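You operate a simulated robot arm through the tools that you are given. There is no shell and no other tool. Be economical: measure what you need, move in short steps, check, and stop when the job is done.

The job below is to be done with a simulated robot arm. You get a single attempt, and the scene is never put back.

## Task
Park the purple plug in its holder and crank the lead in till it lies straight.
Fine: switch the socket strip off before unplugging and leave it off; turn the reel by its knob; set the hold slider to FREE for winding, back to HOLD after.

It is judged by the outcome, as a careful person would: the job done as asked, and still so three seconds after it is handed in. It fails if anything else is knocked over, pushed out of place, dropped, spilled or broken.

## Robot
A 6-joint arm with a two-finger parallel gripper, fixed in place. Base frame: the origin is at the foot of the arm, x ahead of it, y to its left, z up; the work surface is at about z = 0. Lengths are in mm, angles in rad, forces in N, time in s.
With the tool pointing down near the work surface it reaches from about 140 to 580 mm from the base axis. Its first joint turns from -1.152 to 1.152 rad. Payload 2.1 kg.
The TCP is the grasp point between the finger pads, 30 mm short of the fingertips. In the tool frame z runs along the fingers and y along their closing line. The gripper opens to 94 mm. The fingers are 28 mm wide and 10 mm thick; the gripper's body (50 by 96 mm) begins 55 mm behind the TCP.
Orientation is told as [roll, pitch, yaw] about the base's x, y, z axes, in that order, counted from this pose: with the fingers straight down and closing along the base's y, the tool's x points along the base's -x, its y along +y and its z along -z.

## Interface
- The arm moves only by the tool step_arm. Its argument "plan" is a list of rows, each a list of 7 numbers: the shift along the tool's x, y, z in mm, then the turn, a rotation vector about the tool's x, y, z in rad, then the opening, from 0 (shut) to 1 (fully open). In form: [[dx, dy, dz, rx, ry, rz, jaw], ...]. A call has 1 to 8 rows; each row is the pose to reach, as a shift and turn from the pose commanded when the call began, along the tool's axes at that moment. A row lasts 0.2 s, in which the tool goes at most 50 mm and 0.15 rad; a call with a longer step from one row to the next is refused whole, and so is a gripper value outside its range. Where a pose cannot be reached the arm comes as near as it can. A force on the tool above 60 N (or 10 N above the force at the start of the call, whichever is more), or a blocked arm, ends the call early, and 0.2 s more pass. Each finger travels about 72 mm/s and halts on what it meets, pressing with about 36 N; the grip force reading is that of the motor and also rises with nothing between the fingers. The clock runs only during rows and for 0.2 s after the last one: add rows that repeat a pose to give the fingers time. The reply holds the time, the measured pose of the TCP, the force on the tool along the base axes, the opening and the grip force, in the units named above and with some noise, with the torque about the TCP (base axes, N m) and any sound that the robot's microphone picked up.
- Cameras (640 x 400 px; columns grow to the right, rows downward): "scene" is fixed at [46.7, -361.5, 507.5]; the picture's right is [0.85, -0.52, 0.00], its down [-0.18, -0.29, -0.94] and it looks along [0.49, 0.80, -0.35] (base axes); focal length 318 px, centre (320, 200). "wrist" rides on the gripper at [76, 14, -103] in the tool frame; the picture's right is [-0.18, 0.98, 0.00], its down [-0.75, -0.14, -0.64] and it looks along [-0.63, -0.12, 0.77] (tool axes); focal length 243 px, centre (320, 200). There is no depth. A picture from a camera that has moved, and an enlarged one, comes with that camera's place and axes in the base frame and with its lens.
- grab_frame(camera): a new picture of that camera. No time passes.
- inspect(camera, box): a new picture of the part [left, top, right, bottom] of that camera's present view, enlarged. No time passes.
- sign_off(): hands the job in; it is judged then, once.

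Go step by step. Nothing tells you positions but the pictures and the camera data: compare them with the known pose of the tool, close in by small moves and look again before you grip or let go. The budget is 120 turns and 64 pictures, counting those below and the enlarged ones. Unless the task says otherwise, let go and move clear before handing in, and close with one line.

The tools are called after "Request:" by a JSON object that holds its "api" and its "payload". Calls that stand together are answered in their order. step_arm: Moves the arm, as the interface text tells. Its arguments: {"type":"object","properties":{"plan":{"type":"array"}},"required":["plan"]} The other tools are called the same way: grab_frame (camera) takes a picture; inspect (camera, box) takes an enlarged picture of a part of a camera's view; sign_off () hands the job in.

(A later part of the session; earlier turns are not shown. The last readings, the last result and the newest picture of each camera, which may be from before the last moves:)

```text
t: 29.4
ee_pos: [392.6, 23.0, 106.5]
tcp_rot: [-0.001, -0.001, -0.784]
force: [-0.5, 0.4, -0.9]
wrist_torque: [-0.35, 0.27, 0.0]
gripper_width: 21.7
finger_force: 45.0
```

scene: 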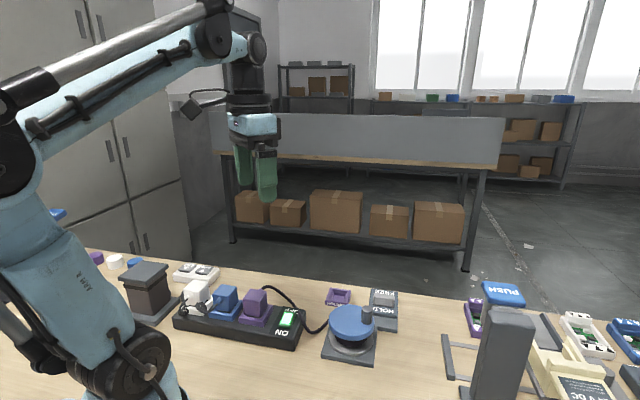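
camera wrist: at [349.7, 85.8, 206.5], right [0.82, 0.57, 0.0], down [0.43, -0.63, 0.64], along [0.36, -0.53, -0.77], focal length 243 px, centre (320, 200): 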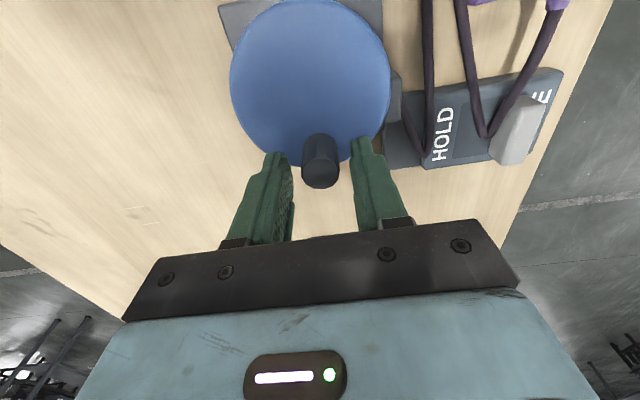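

The knob is gripped. I'll try a 60° arc counter-clockwise and see how the lead responds.

Request:
{"api": "step_arm", "payload": {"plan": [[1.9, 8.4, 0, 0, 0, 0, 0.1], [6, 16, 0, 0, 0, 0, 0.1], [11.9, 22.3, 0, 0, 0, 0, 0.1], [19.2, 26.9, 0, 0, 0, 0, 0.1]]}}

Request:
{"api": "inspect", "payload": {"camera": "scene", "box": [300, 230, 440, 370]}}

```text
t: 29.9
ee_pos: [394.3, 23.8, 105.6]
tcp_rot: [-0.026, -0.001, -0.795]
force: [-4.6, -4.6, 1.4]
wrist_torque: [0.27, -0.62, 0.0]
gripper_width: 21.8
finger_force: 45.1
stopped in row 2: the force on the tool passed its limit at 69 N (the readings are from after the stop); the commanded pose is now the measured one
```

```text
2.86 times, centred on (370, 300) of scene
camera zoom: at [46.7, -361.5, 507.5], right [0.85, -0.52, 0.0], down [-0.18, -0.29, -0.94], along [0.49, 0.8, -0.35], focal length 908 px, centre (177, -86)
```

zoom: 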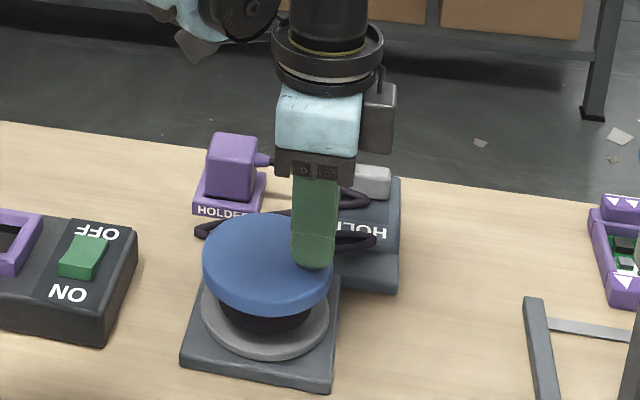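

Counter-clockwise is blocked, so I'll try gently clockwise.

Request:
{"api": "step_arm", "payload": {"plan": [[-0.3, -5, 0, 0, 0, 0, 0.1], [0, -10.5, 0, 0, 0, 0, 0.1], [1, -15, 0, 0, 0, 0, 0.1], [2.6, -19, 0, 0, 0, 0, 0.1]]}}

```text
t: 30.9
ee_pos: [377.8, 14.3, 105.3]
tcp_rot: [-0.017, 0.002, -0.791]
force: [-3.8, 26.1, -1.0]
wrist_torque: [0.24, -1.2, -0.04]
gripper_width: 21.6
finger_force: 44.7
```

It turns clockwise. I've refined the axis to about (369.5, 43) with a 30 mm radius, and I'm continuing clockwise.

Request:
{"api": "step_arm", "payload": {"plan": [[7.4, -6.1, 0, 0, 0, 0, 0.1], [15.9, -12.1, 0, 0, 0, 0, 0.1], [26, -14.8, 0, 0, 0, 0, 0.1], [36.4, -13.9, 0, 0, 0, 0, 0.1]]}}

Request:
{"api": "grab_frame", "payload": {"camera": "scene"}}

```text
t: 31.9
ee_pos: [346.3, 30.6, 108.7]
tcp_rot: [-0.011, -0.008, -0.796]
force: [33.8, 17.8, -34.7]
wrist_torque: [1.25, -0.73, -0.08]
gripper_width: 21.6
finger_force: 45.0
```

```text
18 pictures are left
```

scene: 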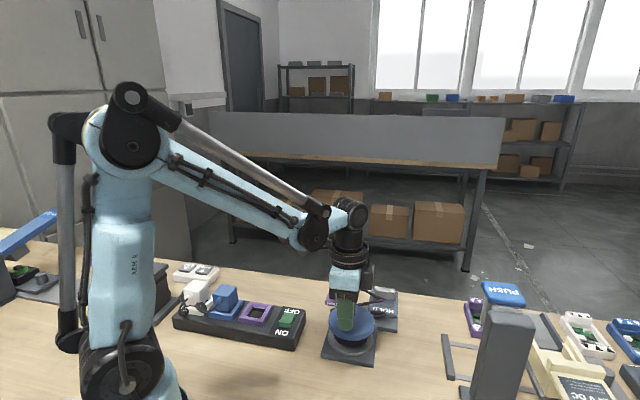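

Request:
{"api": "step_arm", "payload": {"plan": [[6.5, 6.4, 1, -0.009, 0.009, 0, 0.1], [13.3, 13.2, 1, -0.018, 0.018, 0, 0.1], [17.4, 22.1, 1, -0.018, 0.018, 0, 0.1], [18.3, 31.7, 1, -0.018, 0.018, 0, 0.1]]}}

Request:
{"api": "inspect", "payload": {"camera": "scene", "box": [300, 230, 440, 370]}}

```text
t: 32.9
ee_pos: [352.7, 65.3, 105.1]
tcp_rot: [-0.007, 0.02, -0.794]
force: [-5.6, 5.9, 42.6]
wrist_torque: [0.68, -0.14, -0.01]
gripper_width: 21.3
finger_force: 45.3
```

```text
2.86 times, centred on (370, 300) of scene
camera zoom: at [46.5, -361.5, 507.5], right [0.85, -0.52, 0.0], down [-0.18, -0.29, -0.94], along [0.49, 0.8, -0.35], focal length 908 px, centre (177, -86)
```

zoom: 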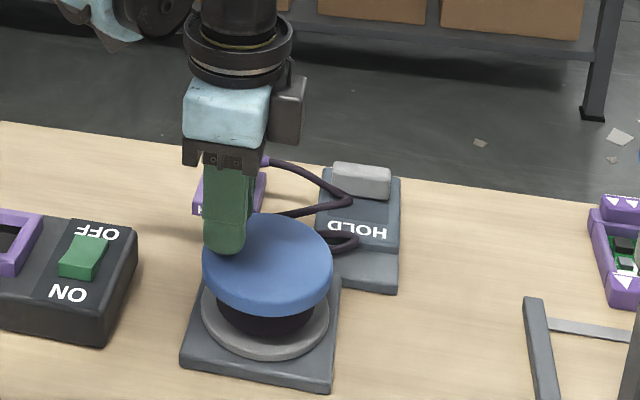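

The lead is being drawn in clockwise. I'll continue the circle, levelling the tool slightly and raising it 2 mm.

Request:
{"api": "step_arm", "payload": {"plan": [[-1.2, 11.1, -2, -0.006, -0.006, 0, 0.1], [-7.3, 19.1, -2, -0.012, -0.012, 0, 0.1], [-15.6, 24.5, -2, -0.012, -0.012, 0, 0.1], [-25.4, 26.8, -2, -0.012, -0.012, 0, 0.1], [-35.3, 25.5, -2, -0.012, -0.012, 0, 0.1], [-44.2, 21, -2, -0.012, -0.012, 0, 0.1]]}}

Request:
{"api": "inspect", "payload": {"camera": "scene", "box": [300, 230, 440, 370]}}

```text
t: 34.1
ee_pos: [396.0, 62.6, 107.1]
tcp_rot: [0.019, 0.001, -0.794]
force: [4.3, 1.7, -5.3]
wrist_torque: [-0.55, 0.49, 0.0]
gripper_width: 21.6
finger_force: 44.9
stopped in row 5: the force on the tool passed its limit at 61 N (the readings are from after the stop); the commanded pose is now the measured one
```

```text
2.86 times, centred on (370, 300) of scene
camera zoom: at [46.7, -361.5, 507.5], right [0.85, -0.52, 0.0], down [-0.18, -0.29, -0.94], along [0.49, 0.8, -0.35], focal length 908 px, centre (177, -86)
```

zoom: 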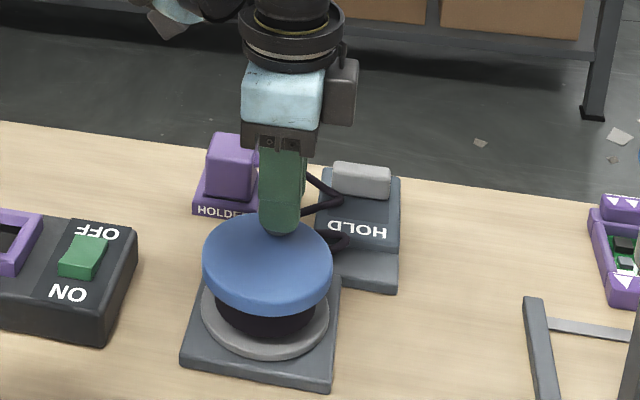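

Request:
{"api": "step_arm", "payload": {"plan": [[-7.2, -2.7, 0, 0.007, -0.007, 0, 0.1], [-15.9, -8.2, 0, 0.013, -0.013, 0, 0.1], [-22.2, -16.2, 0, 0.013, -0.013, 0, 0.1], [-25.4, -26, 0, 0.013, -0.013, 0, 0.1]]}}

Request:
{"api": "inspect", "payload": {"camera": "scene", "box": [300, 230, 440, 370]}}

```text
t: 35.1
ee_pos: [395.2, 23.9, 107.2]
tcp_rot: [0.004, -0.014, -0.797]
force: [8.9, -7.8, 5.6]
wrist_torque: [-1.07, -0.28, 0.0]
gripper_width: 21.5
finger_force: 45.0
```

```text
2.86 times, centred on (370, 300) of scene
camera zoom: at [46.7, -361.5, 507.5], right [0.85, -0.52, 0.0], down [-0.18, -0.29, -0.94], along [0.49, 0.8, -0.35], focal length 908 px, centre (177, -86)
```

zoom: 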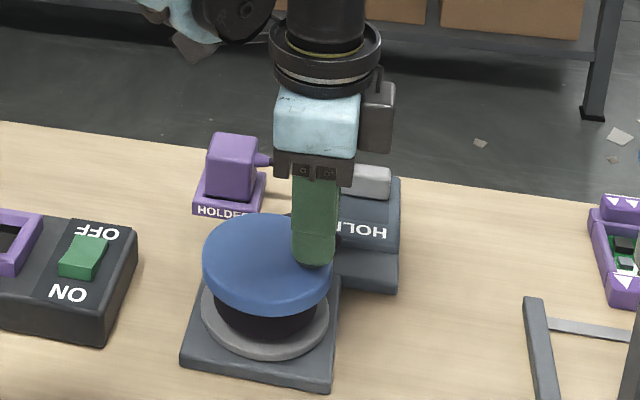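

Request:
{"api": "grab_frame", "payload": {"camera": "wrist"}}

```text
14 pictures are left
camera wrist: at [350.7, 88.7, 208.8], right [0.83, 0.56, 0.01], down [0.42, -0.63, 0.65], along [0.37, -0.54, -0.76], focal length 243 px, centre (320, 200)
```

wrist: 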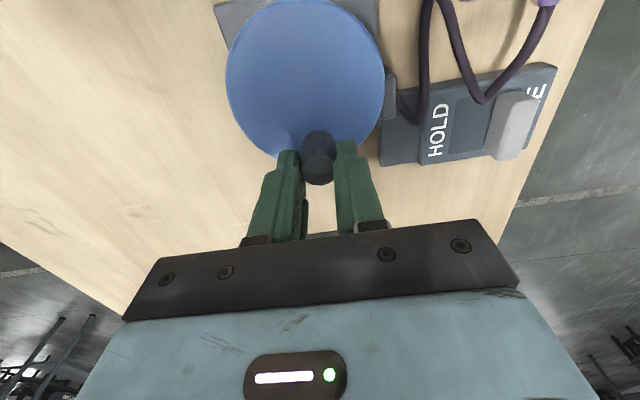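

About one turn has been wound and slack remains. I'm continuing clockwise on the same circle.

Request:
{"api": "step_arm", "payload": {"plan": [[0.3, -10.2, 0, 0.008, 0.008, 0, 0.1], [4.2, -19.7, 0, 0.008, 0.008, 0, 0.1], [11, -27.3, 0, 0.008, 0.008, 0, 0.1], [20.1, -32.2, 0, 0.008, 0.008, 0, 0.1], [30.2, -33.6, 0, 0.008, 0.008, 0, 0.1], [40.2, -31.5, 0, 0.008, 0.008, 0, 0.1], [48.9, -26, 0, 0.008, 0.008, 0, 0.1], [55.2, -18, 0, 0.008, 0.008, 0, 0.1]]}}

Request:
{"api": "inspect", "payload": {"camera": "scene", "box": [300, 230, 440, 370]}}

```text
t: 36.9
ee_pos: [344.1, 53.4, 105.4]
tcp_rot: [0.001, 0.0, -0.793]
force: [-7.5, 4.6, 39.8]
wrist_torque: [0.16, 0.87, 0.01]
gripper_width: 21.6
finger_force: 45.5
```

```text
2.86 times, centred on (370, 300) of scene
camera zoom: at [46.5, -361.5, 507.5], right [0.85, -0.52, 0.0], down [-0.18, -0.29, -0.94], along [0.49, 0.8, -0.35], focal length 908 px, centre (177, -86)
```

zoom: 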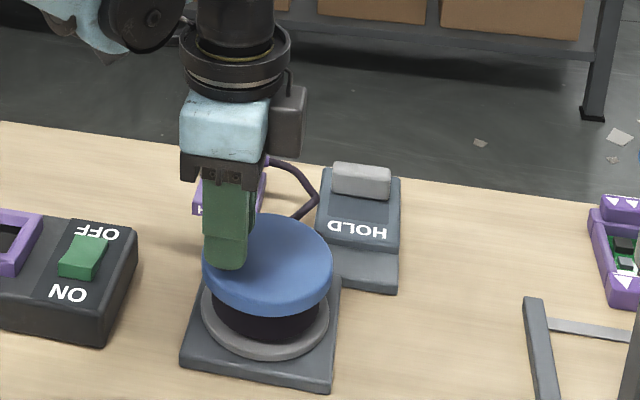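

The lead is nearly straight, with one bend left. I'll make a shorter arc and look again.

Request:
{"api": "step_arm", "payload": {"plan": [[3.2, 9.7, -1.5, 0, 0, 0, 0.1], [2.9, 19.9, -1.5, 0, 0, 0, 0.1], [-1, 29.5, -1.5, 0, 0, 0, 0.1], [-7.8, 37, -1.5, 0, 0, 0, 0.1]]}}

Request:
{"api": "grab_frame", "payload": {"camera": "wrist"}}

```text
t: 37.9
ee_pos: [374.5, 73.9, 105.7]
tcp_rot: [-0.001, -0.004, -0.795]
force: [0.9, 11.1, -41.5]
wrist_torque: [-0.26, 0.11, 0.01]
gripper_width: 21.3
finger_force: 45.1
```

```text
12 pictures are left
camera wrist: at [331.8, 137.6, 209.2], right [0.83, 0.56, 0.0], down [0.43, -0.63, 0.64], along [0.36, -0.53, -0.76], focal length 243 px, centre (320, 200)
```

wrist: 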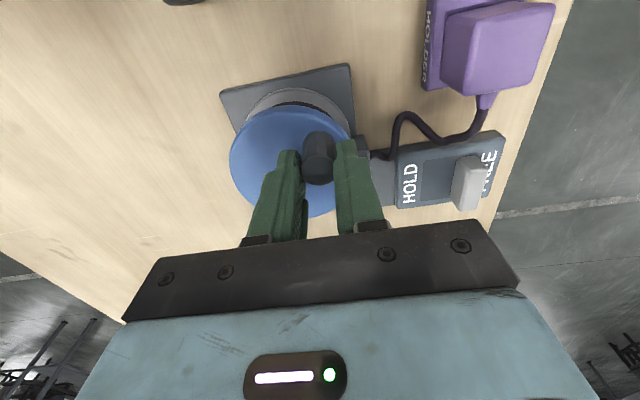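

Request:
{"api": "step_arm", "payload": {"plan": [[-9.1, 4.9, 0, 0, 0, 0, 0.1], [-19.2, 6.3, 0, 0, 0, 0, 0.1], [-29.2, 4.2, 0, 0, 0, 0, 0.1], [-37.9, -1.3, 0, 0, 0, 0, 0.1]]}}

Request:
{"api": "grab_frame", "payload": {"camera": "wrist"}}

```text
t: 38.9
ee_pos: [402.7, 44.2, 106.5]
tcp_rot: [-0.001, -0.008, -0.797]
force: [17.2, -0.3, -32.7]
wrist_torque: [-0.07, -0.88, -0.05]
gripper_width: 21.7
finger_force: 45.0
```

```text
11 pictures are left
camera wrist: at [359.2, 108.5, 209.3], right [0.83, 0.56, 0.0], down [0.42, -0.63, 0.65], along [0.36, -0.54, -0.76], focal length 243 px, centre (320, 200)
```

wrist: 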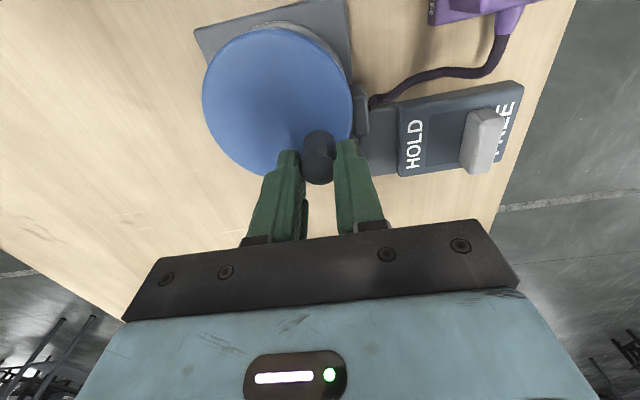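

Only about 10 mm of slack is left, so I'm making a slow 30° arc.

Request:
{"api": "step_arm", "payload": {"plan": [[-3.5, -3.7, 0, 0, 0, 0, 0.1], [-6.3, -8, 0, 0, 0, 0, 0.1], [-8.4, -12.8, 0, 0, 0, 0, 0.1]]}}

Request:
{"api": "inspect", "payload": {"camera": "wrist", "box": [320, 0, 540, 180]}}

```text
t: 39.7
ee_pos: [398.8, 28.9, 106.1]
tcp_rot: [-0.001, -0.006, -0.796]
force: [15.3, -10.3, -38.1]
wrist_torque: [-0.17, -0.9, 0.0]
gripper_width: 21.3
finger_force: 44.7
```

```text
2.22 times, centred on (430, 90) of wrist
camera zoom: at [355.2, 93.2, 209.6], right [0.83, 0.56, 0.0], down [0.42, -0.63, 0.65], along [0.36, -0.54, -0.76], focal length 539 px, centre (76, 444)
```

zoom: 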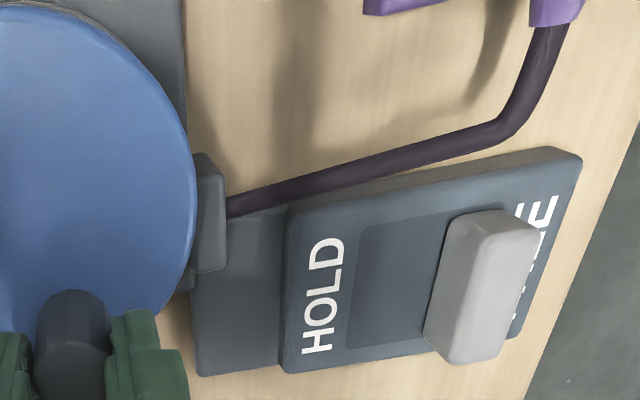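

Request:
{"api": "step_arm", "payload": {"plan": [[-1.1, -5, 0, 0, 0, 0, 0.1], [-1.4, -10.1, 0, 0, 0, 0, 0.1], [-0.8, -15.2, 0, 0, 0, 0, 0.1]]}}

Request:
{"api": "inspect", "payload": {"camera": "wrist", "box": [320, 0, 540, 180]}}

```text
t: 40.5
ee_pos: [387.3, 17.6, 107.7]
tcp_rot: [-0.001, -0.006, -0.794]
force: [9.5, -13.8, -9.8]
wrist_torque: [-0.41, -1.05, 0.0]
gripper_width: 21.6
finger_force: 45.3
```

```text
2.22 times, centred on (430, 90) of wrist
camera zoom: at [344.5, 82.5, 210.3], right [0.83, 0.56, 0.0], down [0.43, -0.63, 0.65], along [0.36, -0.54, -0.76], focal length 539 px, centre (76, 444)
```

zoom: 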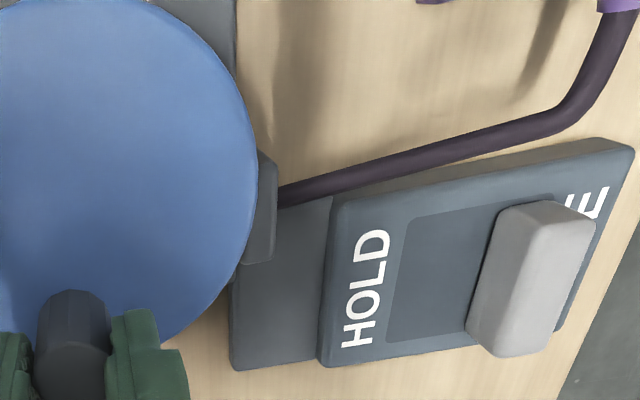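

Request:
{"api": "step_arm", "payload": {"plan": [[1.6, -5, 0, 0, 0, 0, 0.1], [3.9, -9.5, 0, 0, 0, 0, 0.1]]}}

Request:
{"api": "grab_frame", "payload": {"camera": "wrist"}}

```text
t: 41.1
ee_pos: [378.0, 14.3, 107.7]
tcp_rot: [-0.004, -0.003, -0.794]
force: [2.0, -11.5, 35.9]
wrist_torque: [-0.47, -0.75, 0.03]
gripper_width: 21.8
finger_force: 45.2
```

```text
8 pictures are left
camera wrist: at [334.7, 78.7, 210.4], right [0.83, 0.56, 0.0], down [0.43, -0.63, 0.64], along [0.36, -0.54, -0.76], focal length 243 px, centre (320, 200)
```

wrist: 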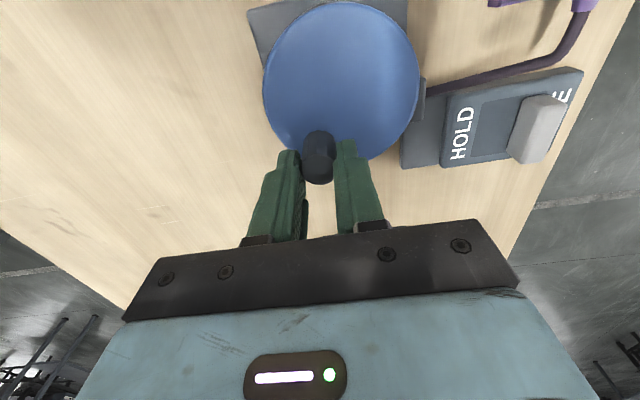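

Request:
{"api": "step_arm", "payload": {"plan": [[3.1, -4.1, 0, 0, 0, 0, 0.1], [6.8, -7.6, 0, 0, 0, 0, 0.1], [11.2, -10.4, 0, 0, 0, 0, 0.1]]}}

Request:
{"api": "inspect", "payload": {"camera": "scene", "box": [320, 250, 420, 350]}}

```text
t: 41.9
ee_pos: [362.5, 16.4, 106.3]
tcp_rot: [-0.001, -0.003, -0.795]
force: [0.1, -11.3, 41.1]
wrist_torque: [0.19, -0.07, 0.02]
gripper_width: 21.4
finger_force: 45.1
```

```text
4.00 times, centred on (370, 300) of scene
camera zoom: at [46.5, -361.5, 507.5], right [0.85, -0.52, 0.0], down [-0.18, -0.29, -0.94], along [0.49, 0.8, -0.35], focal length 1271 px, centre (120, -200)
```

zoom: 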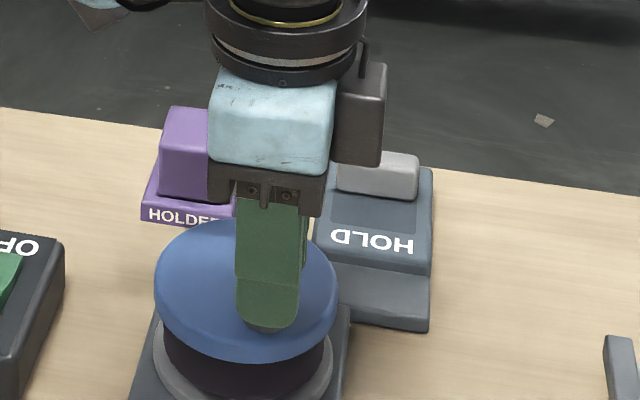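

Request:
{"api": "step_arm", "payload": {"plan": [[4.8, -2.1, -1, 0, 0, 0, 0.1], [9.8, -3.2, -1, 0, 0, 0, 0.1], [14.9, -3.5, -1, 0, 0, 0, 0.1]]}}

```text
t: 42.7
ee_pos: [348.6, 25.3, 108.3]
tcp_rot: [0.001, -0.001, -0.793]
force: [6.5, 5.4, -39.8]
wrist_torque: [-0.57, -0.2, -0.01]
gripper_width: 21.3
finger_force: 44.5
```

Request:
{"api": "inspect", "payload": {"camera": "scene", "box": [320, 260, 420, 330]}}

```text
5.71 times, centred on (370, 295) of scene
camera zoom: at [46.9, -361.5, 507.5], right [0.85, -0.52, 0.0], down [-0.18, -0.29, -0.94], along [0.49, 0.8, -0.35], focal length 1815 px, centre (34, -343)
```

zoom: 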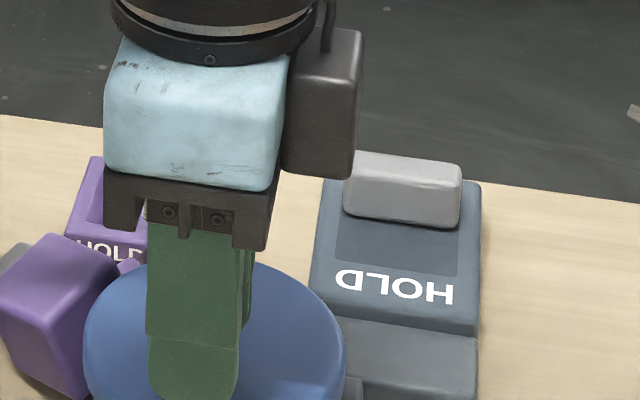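

I overwound: the plug has been pulled out of the holder and lies beside it. To recover, I'll first unwind counter-clockwise to get slack back.

Request:
{"api": "step_arm", "payload": {"plan": [[-5, 0.4, 0, 0, 0, 0, 0.1], [-10.1, 1.4, 0, 0, 0, 0, 0.1], [-14.9, 3.5, 0, 0, 0, 0, 0.1], [-19.2, 6.3, 0, 0, 0, 0, 0.1]]}}

```text
t: 43.7
ee_pos: [367.7, 13.8, 108.8]
tcp_rot: [-0.004, -0.003, -0.793]
force: [-5.5, 3.9, 5.9]
wrist_torque: [0.66, 0.3, 0.02]
gripper_width: 21.3
finger_force: 45.1
```

Request:
{"api": "step_arm", "payload": {"plan": [[-6.8, 7.6, 0, 0, 0, 0, 0.1], [-10.7, 17.1, 0, 0, 0, 0, 0.1], [-11, 27.3, 0, 0, 0, 0, 0.1], [-7.8, 37, 0, 0, 0, 0, 0.1], [-1.5, 45.1, 0, 0, 0, 0, 0.1], [7.1, 50.5, 0, 0, 0, 0, 0.1], [17.2, 52.7, 0, 0, 0, 0, 0.1], [27.3, 51.3, 0, 0, 0, 0, 0.1]]}}

```text
t: 45.5
ee_pos: [385.1, 70.5, 107.8]
tcp_rot: [0.002, 0.0, -0.794]
force: [7.7, 15.7, 14.0]
wrist_torque: [-0.17, -0.32, -0.04]
gripper_width: 21.6
finger_force: 45.4
```

Request:
{"api": "step_arm", "payload": {"plan": [[9.1, -4.9, 0, 0, 0, 0, 0.1], [15.9, -12.5, 0, 0, 0, 0, 0.1], [19.8, -22, 0, 0, 0, 0, 0.1], [20.1, -32.2, 0, 0, 0, 0, 0.1], [16.9, -42, 0, 0, 0, 0, 0.1], [10.6, -50, 0, 0, 0, 0, 0.1], [2, -55.4, 0, 0, 0, 0, 0.1], [-8.1, -57.6, 0, 0, 0, 0, 0.1]]}}

```text
t: 47.3
ee_pos: [350.6, 23.8, 107.1]
tcp_rot: [-0.002, -0.003, -0.795]
force: [0.4, 1.4, 33.8]
wrist_torque: [0.13, -0.38, 0.04]
gripper_width: 21.8
finger_force: 45.1
```

Request:
{"api": "step_arm", "payload": {"plan": [[0, 0, 0, 0, 0, 0, 0.4], [0, 0, -5, 0, 0, 0, 0.4], [0, 0, -45, 0, 0, 0, 0.4], [0, 0, -93, 0, 0, 0, 0.5], [30, 33, -93, 0, 0, 0, 0.6], [62, 66, -93, 0, 0, 0, 0.7], [92, 99, -93, 0, 0, 0, 0.75], [102, 111, -93, 0, 0, 0, 0.75]]}}

Request:
{"api": "grab_frame", "payload": {"camera": "wrist"}}

```text
t: 49.1
ee_pos: [359.8, 177.6, 199.5]
tcp_rot: [-0.002, -0.003, -0.797]
force: [0.5, -0.5, 0.6]
wrist_torque: [-0.01, -0.04, 0.01]
gripper_width: 70.2
finger_force: 0.1
```

```text
5 pictures are left
camera wrist: at [315.5, 241.2, 303.1], right [0.83, 0.56, 0.0], down [0.43, -0.63, 0.64], along [0.36, -0.54, -0.76], focal length 243 px, centre (320, 200)
```

wrist: 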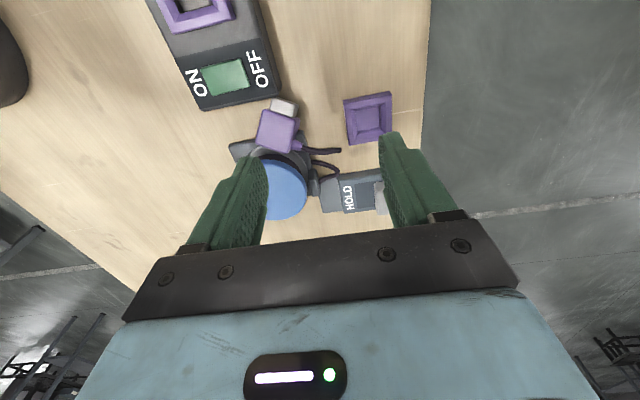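

Request:
{"api": "inspect", "payload": {"camera": "wrist", "box": [220, 80, 400, 220]}}

```text
2.86 times, centred on (310, 150) of wrist
camera zoom: at [315.5, 241.2, 303.1], right [0.83, 0.56, 0.0], down [0.43, -0.63, 0.64], along [0.36, -0.54, -0.76], focal length 693 px, centre (349, 343)
```

zoom: 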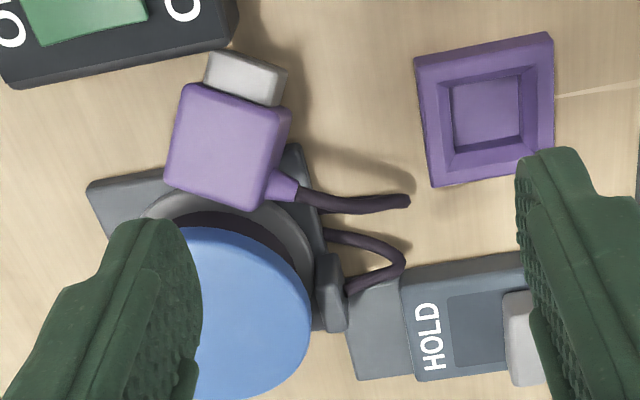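

The plug lies on its side near (341, 114), nose pointing toward (−0.3, 0.95), cord exiting toward +x. I need more slack to right it, so I'll go back to the knob, whose position I know, and unwind about half a turn more.

Request:
{"api": "step_arm", "payload": {"plan": [[-30, -33, 0, 0, 0, 0, 0.6], [-65, -70, 0, 0, 0, 0, 0.4], [-95, -103, 0, 0, 0, 0, 0.4], [-102, -111, 0, 0, 0, 0, 0.4], [-102, -111, 45, 0, 0, 0, 0.4], [-102, -111, 75, 0, 0, 0, 0.4], [-102, -111, 91, 0, 0, 0, 0.4], [-102, -111, 91, 0, 0, 0, 0.4]]}}

Request:
{"api": "step_arm", "payload": {"plan": [[0, 0, 0, 0, 0, 0, 0.1], [0, 0, 0, 0, 0, 0, 0.1], [0, 0, 0, 0, 0, 0, 0.1]]}}

```text
refused: row 2 steps farther than a row can; nothing moved
```

```text
t: 49.9
ee_pos: [358.4, 176.5, 199.6]
tcp_rot: [-0.004, -0.004, -0.794]
force: [0.3, 1.0, -0.4]
wrist_torque: [0.02, 0.0, 0.0]
gripper_width: 9.6
finger_force: 0.1
```

The move was refused because one step was too long. I'm resending it with shorter steps.

Request:
{"api": "step_arm", "payload": {"plan": [[-32, -35, 0, 0, 0, 0, 0.4], [-64, -70, 0, 0, 0, 0, 0.4], [-95, -103, 0, 0, 0, 0, 0.4], [-102, -111, 0, 0, 0, 0, 0.4], [-102, -111, 45, 0, 0, 0, 0.4], [-102, -111, 75, 0, 0, 0, 0.4], [-102, -111, 91, 0, 0, 0, 0.4], [-102, -111, 91, 0, 0, 0, 0.4]]}}

```text
t: 51.7
ee_pos: [350.2, 23.3, 108.5]
tcp_rot: [-0.001, -0.003, -0.794]
force: [0.7, -0.1, 0.1]
wrist_torque: [0.04, 0.02, -0.01]
gripper_width: 37.5
finger_force: 0.1
```

Request:
{"api": "step_arm", "payload": {"plan": [[0, 0, 0, 0, 0, 0, 0.1], [0, 0, 0, 0, 0, 0, 0.1], [0, 0, 0, 0, 0, 0, 0.1]]}}

```text
t: 52.5
ee_pos: [350.9, 22.9, 109.9]
tcp_rot: [-0.001, -0.002, -0.794]
force: [-0.7, -1.3, -8.6]
wrist_torque: [0.25, -0.29, -0.01]
gripper_width: 21.3
finger_force: 46.0
```

Request:
{"api": "step_arm", "payload": {"plan": [[-11.3, 1.9, 0, 0, 0, 0, 0.1], [-21.1, 7.9, 0, 0, 0, 0, 0.1], [-27.8, 17.3, 0, 0, 0, 0, 0.1], [-30.5, 28.5, 0, 0, 0, 0, 0.1], [-28.6, 39.8, 0, 0, 0, 0, 0.1], [-22.6, 49.6, 0, 0, 0, 0, 0.1], [-13.2, 56.3, 0, 0, 0, 0, 0.1], [-2, 59, 0, 0, 0, 0, 0.1]]}}

```text
t: 54.3
ee_pos: [393.1, 65.8, 109.5]
tcp_rot: [0.003, 0.0, -0.793]
force: [11.1, 13.1, -3.0]
wrist_torque: [-0.34, -0.48, -0.04]
gripper_width: 21.4
finger_force: 45.0
```

Slack is restored. I plan to lift the lying plug clear, lay it in the open, regrasp it tilted and right it. First I'll release the knob and hover over the plug, aligned with its body.

Request:
{"api": "step_arm", "payload": {"plan": [[0, 0, 0, 0, 0, 0, 0.35], [0, 0, -10, 0, 0, 0, 0.4], [10, 0, -35, 0, 0, 0.1, 0.45], [40, 0, -35, 0, 0, 0.22, 0.5], [74, 0, -20, 0, 0, 0.35, 0.5], [74, 0, 15, 0, 0, 0.472, 0.5], [74, 0, 28, 0, 0, 0.472, 0.5], [74, 0, 28, 0, 0, 0.472, 0.5]]}}

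Request:
{"api": "inspect", "payload": {"camera": "wrist", "box": [210, 60, 430, 220]}}

```text
t: 56.1
ee_pos: [341.4, 116.1, 82.4]
tcp_rot: [0.0, -0.004, -1.267]
force: [-0.3, -1.3, -0.2]
wrist_torque: [-0.01, 0.01, 0.0]
gripper_width: 47.1
finger_force: 0.0
```

```text
2.50 times, centred on (320, 140) of wrist
camera zoom: at [331.4, 192.6, 185.8], right [0.99, 0.12, 0.0], down [0.09, -0.76, 0.64], along [0.08, -0.64, -0.76], focal length 606 px, centre (320, 350)
```

zoom: 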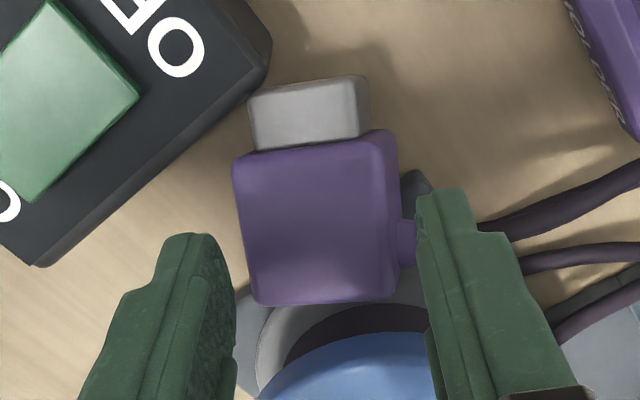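

The body axis is about 4° off my yaw, and the cord leaves near the plug's top end, clear of the finger. I'm correcting the yaw, lowering and gripping.

Request:
{"api": "step_arm", "payload": {"plan": [[-2.3, -0.6, 0, 0, 0, 0.08, 0.48], [-2.3, -0.6, 12, 0, 0, 0.08, 0.48], [-2.3, -0.6, 22, 0, 0, 0.08, 0.48], [-2.3, -0.6, 30, 0, 0, 0.08, 0.48], [-2.3, -0.6, 36, 0, 0, 0.08, 0.48], [-2.3, -0.6, 36, 0, 0, 0.08, 0.48]]}}

Request:
{"api": "step_arm", "payload": {"plan": [[0, 0, 0, 0, 0, 0, 0.25], [0, 0, 0, 0, 0, 0, 0.25], [0, 0, 0, 0, 0, 0, 0.25]]}}

```text
t: 57.5
ee_pos: [341.4, 113.2, 46.5]
tcp_rot: [0.0, -0.004, -1.346]
force: [0.6, 0.0, -0.9]
wrist_torque: [0.01, -0.03, 0.03]
gripper_width: 45.8
finger_force: 0.5
```

```text
t: 58.3
ee_pos: [340.8, 114.0, 45.7]
tcp_rot: [-0.001, -0.004, -1.349]
force: [1.5, -1.3, -1.0]
wrist_torque: [-0.07, -0.02, -0.03]
gripper_width: 43.8
finger_force: 35.8
```

The lying plug is gripped. I'm lifting it and carrying it to open table beyond the strip, turning to −45°.

Request:
{"api": "step_arm", "payload": {"plan": [[0, 0, -20, 0, 0, 0, 0.25], [0, 0, -45, 0, 0, 0, 0.25], [15, 7, -50, 0, 0, -0.12, 0.25], [32, 14, -50, 0, 0, -0.24, 0.25], [50, 21, -50, 0, 0, -0.36, 0.25], [67, 28, -50, 0, 0, -0.48, 0.25], [82.3, 35, -50, 0, 0, -0.564, 0.25], [82.3, 35, -50, 0, 0, -0.564, 0.25]]}}

```text
t: 60.1
ee_pos: [357.8, 201.9, 94.4]
tcp_rot: [-0.002, -0.004, -0.779]
force: [0.0, -0.7, -0.5]
wrist_torque: [-0.01, 0.03, 0.03]
gripper_width: 43.6
finger_force: 35.7
```

Request:
{"api": "step_arm", "payload": {"plan": [[0, 0, 20, 0, 0, 0, 0.25], [0, 0, 38, 0, 0, 0, 0.25], [0, 0, 44, 0, 0, 0, 0.25], [0, 0, 47, 0, 0, 0, 0.25], [0, 0, 49, 0, 0, 0, 0.25]]}}

```text
t: 61.3
ee_pos: [357.5, 201.8, 46.6]
tcp_rot: [-0.003, -0.005, -0.783]
force: [0.7, -0.4, -0.2]
wrist_torque: [0.03, -0.03, 0.01]
gripper_width: 43.5
finger_force: 36.2
```

Request:
{"api": "step_arm", "payload": {"plan": [[0, 0, 2, 0, 0, 0, 0.25], [0, 0, 4, 0, 0, 0, 0.25], [0, 0, 6, 0, 0, 0, 0.25]]}}

```text
t: 62.1
ee_pos: [358.0, 202.5, 41.2]
tcp_rot: [-0.002, -0.004, -0.783]
force: [-0.3, -0.1, 12.0]
wrist_torque: [-0.02, 0.27, -0.03]
gripper_width: 43.8
finger_force: 35.9
```

The plug lies flat on the table. I'm opening, rising, and tilting the hand 45° to regrasp it from its top corner.

Request:
{"api": "step_arm", "payload": {"plan": [[0, 0, 0, 0, 0, 0, 0.45], [0, 0, 0, 0, 0, 0, 0.6], [0, 0, -25, 0, 0, 0, 0.6], [-10, 0, -34, 0, 0.14, 0, 0.6], [-20, 0, -34, 0, 0.28, 0, 0.6], [-28, 0, -34, 0, 0.42, 0, 0.6], [-33, 0, -33, 0, 0.56, 0, 0.6], [-35.5, 0, -32, 0, 0.7, 0, 0.6]]}}

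```text
t: 63.9
ee_pos: [383.6, 177.3, 73.9]
tcp_rot: [-0.002, 0.699, -0.782]
force: [-0.4, 0.1, 0.3]
wrist_torque: [0.03, 0.0, 0.02]
gripper_width: 56.5
finger_force: 0.1
```

Request:
{"api": "step_arm", "payload": {"plan": [[0, 0, 0, 0, 0.085, 0, 0.6], [0.8, 0, 10, 0, 0.085, 0, 0.6], [1.7, 0, 20, 0, 0.085, 0, 0.6], [2.5, 0, 29.9, 0, 0.085, 0, 0.6], [2.5, 0, 29.9, 0, 0.085, 0, 0.4], [2.5, 0, 29.9, 0, 0.085, 0, 0.25], [2.5, 0, 29.9, 0, 0.085, 0, 0.25], [2.5, 0, 29.9, 0, 0.085, 0, 0.25]]}}

```text
t: 65.7
ee_pos: [366.2, 193.2, 52.6]
tcp_rot: [-0.002, 0.783, -0.782]
force: [-3.3, -1.3, 19.2]
wrist_torque: [-0.01, 0.04, -0.06]
gripper_width: 39.5
finger_force: 35.9
```

Request:
{"api": "step_arm", "payload": {"plan": [[7, 0, -7, 0, 0, 0, 0.25], [21, 0, -21, 0, 0, 0, 0.25], [40, 0, -40, 0, 0, 0, 0.25], [40, 0, -40, 0, -0.14, 0, 0.25], [40, 0, -40, 0, -0.28, 0, 0.25], [40, 0, -40, 0, -0.42, 0, 0.25], [40, 0, -40, 0, -0.56, 0, 0.25], [40, 0, -40, 0, -0.7, 0, 0.25]]}}

```text
t: 67.5
ee_pos: [366.9, 192.2, 107.3]
tcp_rot: [0.001, 0.082, -0.784]
force: [0.2, -0.4, 0.3]
wrist_torque: [-0.02, -0.01, 0.01]
gripper_width: 39.3
finger_force: 36.1
```

Request:
{"api": "step_arm", "payload": {"plan": [[0, 0, 0, 0, -0.145, 0, 0.25], [0, 0, 0, 0, -0.29, 0, 0.25], [-5, 6, 0, 0, -0.435, 0, 0.25], [-12, 14, -1, 0, -0.58, 0, 0.25], [-19, 23, -2, 0, -0.725, 0, 0.25], [-25.7, 32.5, -2, 0, -0.867, 0, 0.25], [-25.7, 32.5, -2, 0, -0.867, 0, 0.25]]}}

Request:
{"api": "inspect", "payload": {"camera": "scene", "box": [300, 210, 420, 330]}}

```text
t: 69.1
ee_pos: [409.4, 198.3, 107.4]
tcp_rot: [-0.003, -0.786, -0.782]
force: [0.5, 0.5, 0.2]
wrist_torque: [-0.01, -0.04, 0.02]
gripper_width: 39.1
finger_force: 35.6
```

```text
3.33 times, centred on (360, 270) of scene
camera zoom: at [46.7, -361.5, 507.5], right [0.85, -0.52, 0.0], down [-0.18, -0.29, -0.94], along [0.49, 0.8, -0.35], focal length 1059 px, centre (187, -33)
```

zoom: 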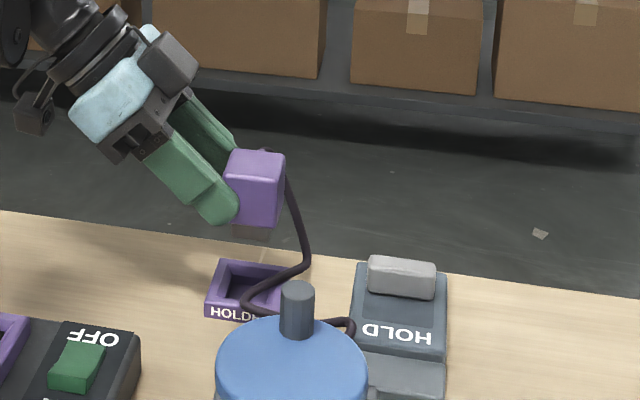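

The plug is now upright in the grip with the nose down, but slack cord lies over the holder's rim. I'll move the plug out along +h to drag the cord clear, then come back to the holder.

Request:
{"api": "step_arm", "payload": {"plan": [[0, 20, 0, 0, 0, 0, 0.25], [0, 40, 0, 0, 0, 0, 0.25], [0, 60, 0, 0, 0, 0, 0.25], [0, 72, 0, 0, 0, 0, 0.25], [9, 72, 9, 0, 0, 0, 0.25], [17, 72, 17, 0, 0, 0, 0.25], [17, 72, 17, 0, 0, 0, 0.25]]}}

```text
t: 70.7
ee_pos: [459.4, 247.5, 83.7]
tcp_rot: [-0.001, -0.785, -0.78]
force: [0.1, 0.9, -0.4]
wrist_torque: [0.02, 0.02, -0.03]
gripper_width: 39.2
finger_force: 35.9
```

Request:
{"api": "step_arm", "payload": {"plan": [[0, 15, 0, 0, 0, 0, 0.25], [0, 28, 0, 0, 0, 0, 0.25], [0, 28, 0, 0, 0, 0, 0.25]]}}

```text
t: 71.5
ee_pos: [478.8, 268.4, 83.1]
tcp_rot: [-0.002, -0.784, -0.781]
force: [0.7, 0.4, -1.0]
wrist_torque: [0.02, -0.01, 0.01]
gripper_width: 39.2
finger_force: 35.3
```

Request:
{"api": "step_arm", "payload": {"plan": [[0, -25, 0, 0, 0, 0, 0.25], [0, -55, 0, 0, 0, 0, 0.25], [0, -85, 0, 0, 0, 0, 0.25], [0, -100.4, 0, 0, 0, 0, 0.25], [7, -100.4, 7, 0, 0, 0, 0.25], [14, -100.4, 14, 0, 0, 0, 0.25], [19, -100.4, 19, 0, 0, 0, 0.25], [22, -100.4, 22, 0, 0, 0, 0.25]]}}

```text
t: 73.3
ee_pos: [408.8, 197.8, 53.5]
tcp_rot: [-0.001, -0.787, -0.781]
force: [0.4, -0.1, 1.3]
wrist_torque: [-0.06, -0.03, 0.0]
gripper_width: 39.0
finger_force: 36.0
```

Request:
{"api": "step_arm", "payload": {"plan": [[1.4, 0, 1.4, 0, 0, 0, 0.25], [2.8, 0, 2.8, 0, 0, 0, 0.25], [4.2, 0, 4.2, 0, 0, 0, 0.25], [5.6, 0, 5.6, 0, 0, 0, 0.25]]}}

```text
t: 74.3
ee_pos: [408.7, 198.2, 45.7]
tcp_rot: [-0.001, -0.788, -0.778]
force: [-5.3, 8.8, 16.8]
wrist_torque: [-0.12, -0.2, -0.07]
gripper_width: 39.2
finger_force: 36.0
```

Request:
{"api": "step_arm", "payload": {"plan": [[1, 0, -1, 0, 0, 0, 0.25], [2, 0, 0, 0, 0, 0, 0.25], [3, 0, 1, 0, 0, 0, 0.25], [4, 0, 2, 0, 0, 0, 0.25]]}}

Request:
{"api": "inspect", "payload": {"camera": "scene", "box": [320, 240, 420, 330]}}

```text
t: 75.1
ee_pos: [407.8, 198.1, 46.2]
tcp_rot: [0.001, -0.799, -0.78]
force: [-1.0, 1.6, 8.4]
wrist_torque: [-0.05, -0.04, -0.03]
gripper_width: 39.3
finger_force: 35.9
stopped in row 4: the force on the tool passed its limit at 65 N (the readings are from after the stop); the commanded pose is now the measured one
```

```text
4.44 times, centred on (370, 285) of scene
camera zoom: at [46.6, -361.5, 507.5], right [0.85, -0.52, 0.0], down [-0.18, -0.29, -0.94], along [0.49, 0.8, -0.35], focal length 1412 px, centre (98, -178)
```

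zoom: 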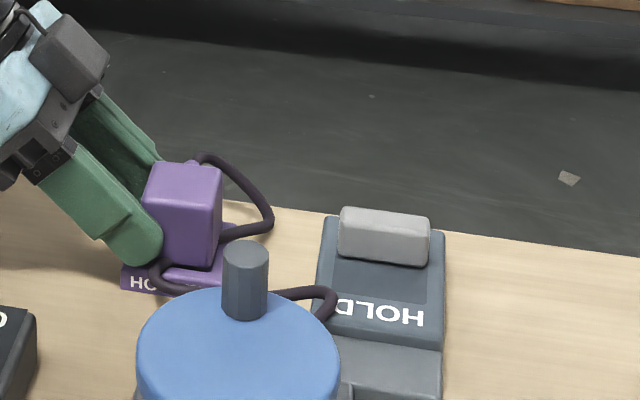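

The plug is upright in the holder, but a cord loop is caught beneath it. I'll let it stand there, regrasp it vertically, clear the cord and reinsert with the cord facing the reel. First I'll release and back off along the fingers.

Request:
{"api": "step_arm", "payload": {"plan": [[0, 0, 0, 0, 0, 0, 0.42], [0, 0, 0, 0, 0, 0, 0.55], [0, 0, -20, 0, 0, 0, 0.6], [0, 0, -55, 0, 0, 0, 0.6], [0, 0, -90, 0, 0, 0, 0.6], [0, 0, -120, 0, 0.14, 0, 0.6], [0, 0, -125, 0, 0.28, 0, 0.6], [0, 0, -125, 0, 0.42, 0, 0.6]]}}

```text
t: 76.9
ee_pos: [343.9, 260.9, 131.9]
tcp_rot: [-0.003, -0.377, -0.78]
force: [-0.3, 0.5, -0.4]
wrist_torque: [0.02, 0.01, -0.01]
gripper_width: 56.6
finger_force: 0.0
```

Request:
{"api": "step_arm", "payload": {"plan": [[-8, 0, -20, 0, 0.13, 0, 0.6], [-16.6, 0, -41.8, 0, 0.26, 0, 0.6], [-16.6, 0, -41.8, 0, 0.377, 0, 0.6]]}}

```text
t: 77.7
ee_pos: [345.5, 260.6, 177.4]
tcp_rot: [-0.002, 0.0, -0.782]
force: [-0.2, 0.2, 1.2]
wrist_torque: [0.0, -0.01, -0.02]
gripper_width: 56.5
finger_force: 0.0
```

Request:
{"api": "step_arm", "payload": {"plan": [[-15, 0, 0, 0, 0, -0.145, 0.6], [-30, 0, 0, 0, 0, -0.29, 0.6], [-45, 0, 0, 0, 0, -0.435, 0.6], [-60, 0, 0, 0, 0, -0.58, 0.6], [-75, 0, 0, 0, 0, -0.725, 0.6], [-90, 0, 0, 0, 0, -0.87, 0.6], [-105, -0.5, 0, 0, 0, -1.015, 0.6], [-120.7, -0.8, 0, 0, 0, -1.16, 0.6]]}}

Request:
{"api": "step_arm", "payload": {"plan": [[0, 0, 0, 0, 0, -0.14, 0.6], [0, 0, 10, 0, 0, -0.28, 0.6], [0, 0, 20, 0, 0, -0.407, 0.6], [0, 0, 20, 0, 0, -0.407, 0.6]]}}

```text
t: 79.5
ee_pos: [430.4, 174.5, 176.2]
tcp_rot: [0.001, 0.001, 0.379]
force: [0.5, -0.1, 0.2]
wrist_torque: [0.0, 0.0, 0.02]
gripper_width: 56.5
finger_force: 0.1
```

```text
t: 80.5
ee_pos: [431.3, 175.4, 156.5]
tcp_rot: [-0.001, 0.001, 0.786]
force: [-0.8, -0.1, 0.0]
wrist_torque: [0.02, -0.02, 0.02]
gripper_width: 56.2
finger_force: 0.1
```

Request:
{"api": "step_arm", "payload": {"plan": [[0, 0, 30, 0, 0, 0, 0.6], [0, 0, 60, 0, 0, 0, 0.6], [0, 0, 80, 0, 0, 0, 0.6], [0, 0, 90, 0, 0, 0, 0.6], [0, 0, 98, 0, 0, 0, 0.6], [0, 0, 98, 0, 0, 0, 0.6]]}}

Request:
{"api": "step_arm", "payload": {"plan": [[0, 0, 0, 0, 0, 0, 0.45], [0, 0, 0, 0, 0, 0, 0.25], [0, 0, 0, 0, 0, 0, 0.25], [0, 0, 0, 0, 0, 0, 0.25]]}}

```text
t: 81.9
ee_pos: [430.0, 174.7, 58.1]
tcp_rot: [0.0, 0.0, 0.787]
force: [0.2, 0.1, -0.2]
wrist_torque: [0.02, 0.02, 0.0]
gripper_width: 56.6
finger_force: 0.0
```

```text
t: 82.9
ee_pos: [429.5, 175.9, 59.2]
tcp_rot: [0.0, 0.002, 0.785]
force: [-3.6, 1.3, 25.4]
wrist_torque: [0.31, 0.43, 0.01]
gripper_width: 41.3
finger_force: 35.9
```

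The grip reads a little narrow and high, so I'll reopen, go 7 mm lower and close again.

Request:
{"api": "step_arm", "payload": {"plan": [[0, 0, 0, 0, 0, 0, 0.5], [0, 0, 0, 0, 0, 0, 0.58], [0, 0, 4, 0, 0, 0, 0.58], [0, 0, 7, 0, 0, 0, 0.58], [0, 0, 7, 0, 0, 0, 0.4], [0, 0, 7, 0, 0, 0, 0.25], [0, 0, 7, 0, 0, 0, 0.25]]}}

```text
t: 84.5
ee_pos: [429.6, 174.4, 52.6]
tcp_rot: [0.0, 0.001, 0.785]
force: [-0.1, -0.4, 0.2]
wrist_torque: [0.0, 0.03, 0.02]
gripper_width: 43.6
finger_force: 36.0
```

Solid grip. I'm lifting the plug clear, swinging it toward the reel side and turning it −90° so that the cord faces the reel and comes off the holder.

Request:
{"api": "step_arm", "payload": {"plan": [[0, 0, -15, 0, 0, 0, 0.25], [0, 0, -50, 0, 0, 0, 0.25], [0, 0, -85, 0, 0, 0, 0.25], [0, -15, -105, 0, 0, 0.145, 0.25], [0, -30, -105, 0, 0, 0.29, 0.25], [0, -45, -105, 0, 0, 0.435, 0.25], [0, -60, -105, 0, 0, 0.58, 0.25], [0, -70, -105, 0, 0, 0.725, 0.25]]}}

Request:
{"api": "step_arm", "payload": {"plan": [[0, 0, -10, 0, 0, 0.145, 0.25], [0, 0, -20, 0, 0, 0.29, 0.25], [0, 0, -20, 0, 0, 0.435, 0.25], [0, 0, -20, 0, 0, 0.58, 0.25], [0, 0, -20, 0, 0, 0.725, 0.25], [0, 0, -20, 0, 0, 0.845, 0.25], [0, 0, -20, 0, 0, 0.845, 0.25]]}}

```text
t: 86.3
ee_pos: [478.7, 126.2, 156.5]
tcp_rot: [0.001, 0.002, 0.058]
force: [0.5, -0.3, -0.1]
wrist_torque: [-0.03, 0.0, -0.01]
gripper_width: 43.6
finger_force: 35.6
```

```text
t: 87.9
ee_pos: [479.4, 126.0, 176.1]
tcp_rot: [-0.001, -0.001, -0.787]
force: [1.2, -0.5, -0.4]
wrist_torque: [-0.04, 0.02, -0.01]
gripper_width: 43.4
finger_force: 35.9
```

Request:
{"api": "step_arm", "payload": {"plan": [[20, 0, 0, 0, 0, 0, 0.25], [45, 0, 0, 0, 0, 0, 0.25], [69.8, 0, 0, 0, 0, 0, 0.25], [69.8, 0, 35, 0, 0, 0, 0.25], [69.8, 0, 70, 0, 0, 0, 0.25], [69.8, 0, 88, 0, 0, 0, 0.25], [69.8, 0, 88, 0, 0, 0, 0.25]]}}

```text
t: 89.5
ee_pos: [430.7, 174.8, 88.6]
tcp_rot: [-0.001, -0.002, -0.786]
force: [0.4, -0.4, -1.3]
wrist_torque: [0.02, 0.01, -0.02]
gripper_width: 43.7
finger_force: 35.8
```

Request:
{"api": "step_arm", "payload": {"plan": [[0, 0, 10, 0, 0, 0, 0.25], [0, 0, 20, 0, 0, 0, 0.25], [0, 0, 27, 0, 0, 0, 0.25], [0, 0, 31, 0, 0, 0, 0.25], [0, 0, 33, 0, 0, 0, 0.25]]}}

```text
t: 90.7
ee_pos: [429.8, 176.0, 57.3]
tcp_rot: [0.002, -0.001, -0.785]
force: [7.4, 9.4, 34.7]
wrist_torque: [0.07, -0.08, 0.01]
gripper_width: 43.9
finger_force: 36.0
```

Early contact with a sideways push toward +h means the nose is on the chamfer. I'm raising slightly, shifting 2 mm and pressing again.

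Request:
{"api": "step_arm", "payload": {"plan": [[0, 0, -4, 0, 0, 0, 0.25], [0, 2, -4, 0, 0, 0, 0.25], [0, 2, -1, 0, 0, 0, 0.25], [0, 2, 1, 0, 0, 0, 0.25], [0, 2, 3, 0, 0, 0, 0.25], [0, 2, 5, 0, 0, 0, 0.25]]}}

```text
t: 92.1
ee_pos: [431.6, 177.7, 52.4]
tcp_rot: [0.001, 0.001, -0.783]
force: [0.3, 4.7, 32.3]
wrist_torque: [0.11, 0.09, 0.03]
gripper_width: 43.7
finger_force: 36.3
```

Request:
{"api": "step_arm", "payload": {"plan": [[0, 0, 1, 0, 0, 0, 0.25], [0, 0, 2, 0, 0, 0, 0.25], [0, 0, 3, 0, 0, 0, 0.25]]}}

```text
t: 92.9
ee_pos: [432.2, 176.7, 48.3]
tcp_rot: [0.0, 0.002, -0.786]
force: [4.8, 9.6, 34.3]
wrist_torque: [0.08, -0.06, 0.01]
gripper_width: 43.7
finger_force: 35.9
```

Request:
{"api": "step_arm", "payload": {"plan": [[0, 1, 1, 0, 0, 0, 0.25], [0, 1, 2, 0, 0, 0, 0.25], [0, 1, 4, 0, 0, 0, 0.25]]}}

```text
t: 93.7
ee_pos: [432.6, 175.7, 44.2]
tcp_rot: [-0.001, 0.001, -0.787]
force: [3.4, 3.1, 34.6]
wrist_torque: [0.05, -0.07, 0.0]
gripper_width: 43.8
finger_force: 35.7
```

The force stays at about 34 N, which looks like the fingers slipping down the plug. I need to see its state, so I'm using the last picture.

Request:
{"api": "inspect", "payload": {"camera": "scene", "box": [320, 240, 420, 330]}}

```text
4.44 times, centred on (370, 285) of scene
camera zoom: at [46.5, -361.6, 507.4], right [0.85, -0.52, 0.0], down [-0.18, -0.29, -0.94], along [0.49, 0.8, -0.35], focal length 1412 px, centre (98, -178)
```

zoom: 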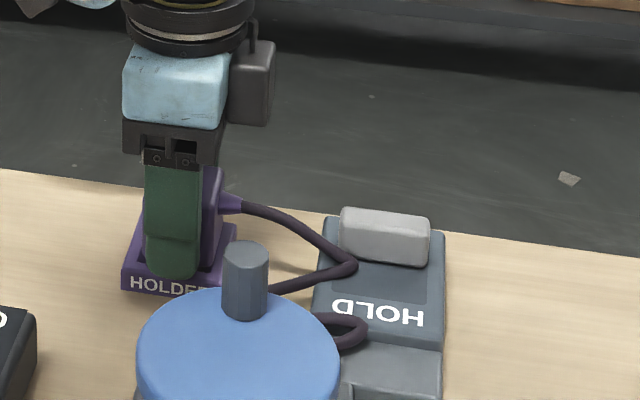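

The cord is clear of the holder and the plug sits within 1–2 mm of its seated height. I'll release it and press gently on its top with closed fingers to seat it fully.

Request:
{"api": "step_arm", "payload": {"plan": [[0, 0, 0, 0, 0, 0, 0.42], [0, 0, 0, 0, 0, 0, 0.6], [0, 0, -5, 0, 0, 0, 0.62], [0, 0, -40, 0, 0, 0, 0.62], [0, 0, -75, 0, 0, 0, 0.5], [0, 0, -75, 0, 0, 0, 0.2], [0, 0, -75, 0, 0, 0, 0], [0, 0, -75, 0, 0, 0, 0]]}}

```text
t: 95.5
ee_pos: [430.9, 177.9, 119.1]
tcp_rot: [-0.003, 0.0, -0.785]
force: [-0.2, 0.4, 0.6]
wrist_torque: [0.01, -0.01, -0.02]
gripper_width: 0.2
finger_force: 32.6
```

Request:
{"api": "step_arm", "payload": {"plan": [[-1.6, -2.5, 20, 0, 0, 0, 0], [-1.6, -2.5, 30, 0, 0, 0, 0], [-1.6, -2.5, 34, 0, 0, 0, 0], [-1.6, -2.5, 37, 0, 0, 0, 0], [-1.6, -2.5, 40, 0, 0, 0, 0], [-1.6, -2.5, 42, 0, 0, 0, 0], [-1.6, -2.5, 43, 0, 0, 0, 0]]}}

```text
t: 96.5
ee_pos: [431.5, 174.1, 85.8]
tcp_rot: [-0.004, 0.001, -0.785]
force: [-0.6, -0.1, 17.5]
wrist_torque: [0.0, 0.02, 0.03]
gripper_width: 0.0
finger_force: 33.2
stopped in row 5: the force on the tool passed its limit at 73 N (the readings are from after the stop); the commanded pose is now the measured one
```

The plug top is solid at z≈56 after a firm press, so it's seated. I'm heading back to the crank knob, left at (393, 66).

Request:
{"api": "step_arm", "payload": {"plan": [[0, 0, -40, 0, 0, 0, 0], [0, 0, -75, 0, 0, 0, 0.2], [-15, -33, -75, 0, 0, 0, 0.4], [-32, -68, -75, 0, 0, 0, 0.4], [-49.4, -103.7, -75, 0, 0, 0, 0.4], [-49.4, -103.7, -75, 0, 0, 0, 0.4], [-49.4, -103.7, -45, 0, 0, 0, 0.4], [-49.4, -103.7, -24, 0, 0, 0, 0.4]]}}

Request:
{"api": "step_arm", "payload": {"plan": [[0, 0, 0, 0, 0, 0, 0.4], [0, 0, 0, 0, 0, 0, 0.1], [0, 0, 0, 0, 0, 0, 0.1], [0, 0, 0, 0, 0, 0, 0.1]]}}

```text
t: 98.3
ee_pos: [393.9, 67.3, 107.8]
tcp_rot: [-0.004, 0.001, -0.784]
force: [0.7, -0.3, 0.2]
wrist_torque: [0.02, 0.0, 0.02]
gripper_width: 37.6
finger_force: 0.1
```

```text
t: 99.3
ee_pos: [392.8, 66.2, 108.3]
tcp_rot: [-0.005, 0.001, -0.783]
force: [-8.1, -7.1, -8.6]
wrist_torque: [0.27, -0.08, -0.01]
gripper_width: 21.0
finger_force: 44.6
```

The knob is gripped, and I'm winding clockwise for the first half turn.

Request:
{"api": "step_arm", "payload": {"plan": [[-11.7, -3.4, 0, 0, 0, 0, 0.1], [-21.2, -9.6, 0, 0, 0, 0, 0.1], [-27.6, -18.8, 0, 0, 0, 0, 0.1], [-30.2, -29.8, 0, 0, 0, 0, 0.1], [-28.4, -40.9, 0, 0, 0, 0, 0.1], [-22.6, -50.5, 0, 0, 0, 0, 0.1], [-13.6, -57.3, 0, 0, 0, 0, 0.1], [-2.8, -60.2, 0, 0, 0, 0, 0.1]]}}

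```text
t: 101.2
ee_pos: [353.7, 21.7, 109.7]
tcp_rot: [-0.005, 0.003, -0.785]
force: [-4.1, -6.0, 18.3]
wrist_torque: [-0.37, -0.35, 0.04]
gripper_width: 21.1
finger_force: 45.2
```

Request:
{"api": "step_arm", "payload": {"plan": [[11.2, 1.4, 0, 0, 0, 0, 0.1], [21.1, 6.8, 0, 0, 0, 0, 0.1], [28.1, 15.5, 0, 0, 0, 0, 0.1], [31.4, 26.3, 0, 0, 0, 0, 0.1], [30.5, 37.5, 0, 0, 0, 0, 0.1], [25.3, 47.6, 0, 0, 0, 0, 0.1], [16.8, 54.9, 0, 0, 0, 0, 0.1], [6.2, 58.6, 0, 0, 0, 0, 0.1]]}}

```text
t: 103.0
ee_pos: [391.9, 67.5, 109.1]
tcp_rot: [-0.001, 0.0, -0.786]
force: [7.6, 9.8, 38.3]
wrist_torque: [0.29, -0.22, -0.04]
gripper_width: 21.2
finger_force: 44.9
```

Request:
{"api": "step_arm", "payload": {"plan": [[-11.2, -0.6, -0.5, 0, 0, 0, 0.1], [-21.4, -5.3, -0.5, 0, 0, 0, 0.1], [-29.1, -13.6, -0.5, 0, 0, 0, 0.1], [-33.1, -24.1, -0.5, 0, 0, 0, 0.1], [-33.1, -34.3, -0.5, 0, 0, 0, 0.1], [-30.8, -41.7, -0.5, 0, 0, 0, 0.1], [-28.3, -46.1, -0.5, 0, 0, 0, 0.1], [-28.3, -46.1, -0.5, 0, 0, 0, 0.1]]}}

```text
t: 104.8
ee_pos: [376.8, 13.8, 109.1]
tcp_rot: [-0.004, 0.002, -0.785]
force: [0.1, -5.1, -42.9]
wrist_torque: [-0.02, -0.21, 0.04]
gripper_width: 20.8
finger_force: 45.2
```

Request:
{"api": "step_arm", "payload": {"plan": [[1.2, -1.4, 0, 0, 0, 0, 0.1], [2.3, -2.8, 0, 0, 0, 0, 0.1], [3.6, -4.1, 0, 0, 0, 0, 0.1], [4.9, -5.4, 0, 0, 0, 0, 0.1], [4.9, -5.4, 0, 0, 0, 0, 0.1]]}}

```text
t: 106.0
ee_pos: [370.1, 14.7, 109.5]
tcp_rot: [-0.003, 0.002, -0.787]
force: [0.7, -4.7, -29.9]
wrist_torque: [-0.49, -0.6, 0.04]
gripper_width: 21.3
finger_force: 45.7
```

Request:
{"api": "step_arm", "payload": {"plan": [[1.4, -1.1, 0, 0, 0, 0, 0.1], [2.8, -2.2, 0, 0, 0, 0, 0.1], [2.8, -2.2, 0, 0, 0, 0, 0.1]]}}

```text
t: 106.8
ee_pos: [366.9, 14.9, 108.7]
tcp_rot: [-0.001, 0.002, -0.785]
force: [1.3, -4.1, -14.0]
wrist_torque: [-0.3, -0.46, -0.03]
gripper_width: 21.1
finger_force: 45.1
```

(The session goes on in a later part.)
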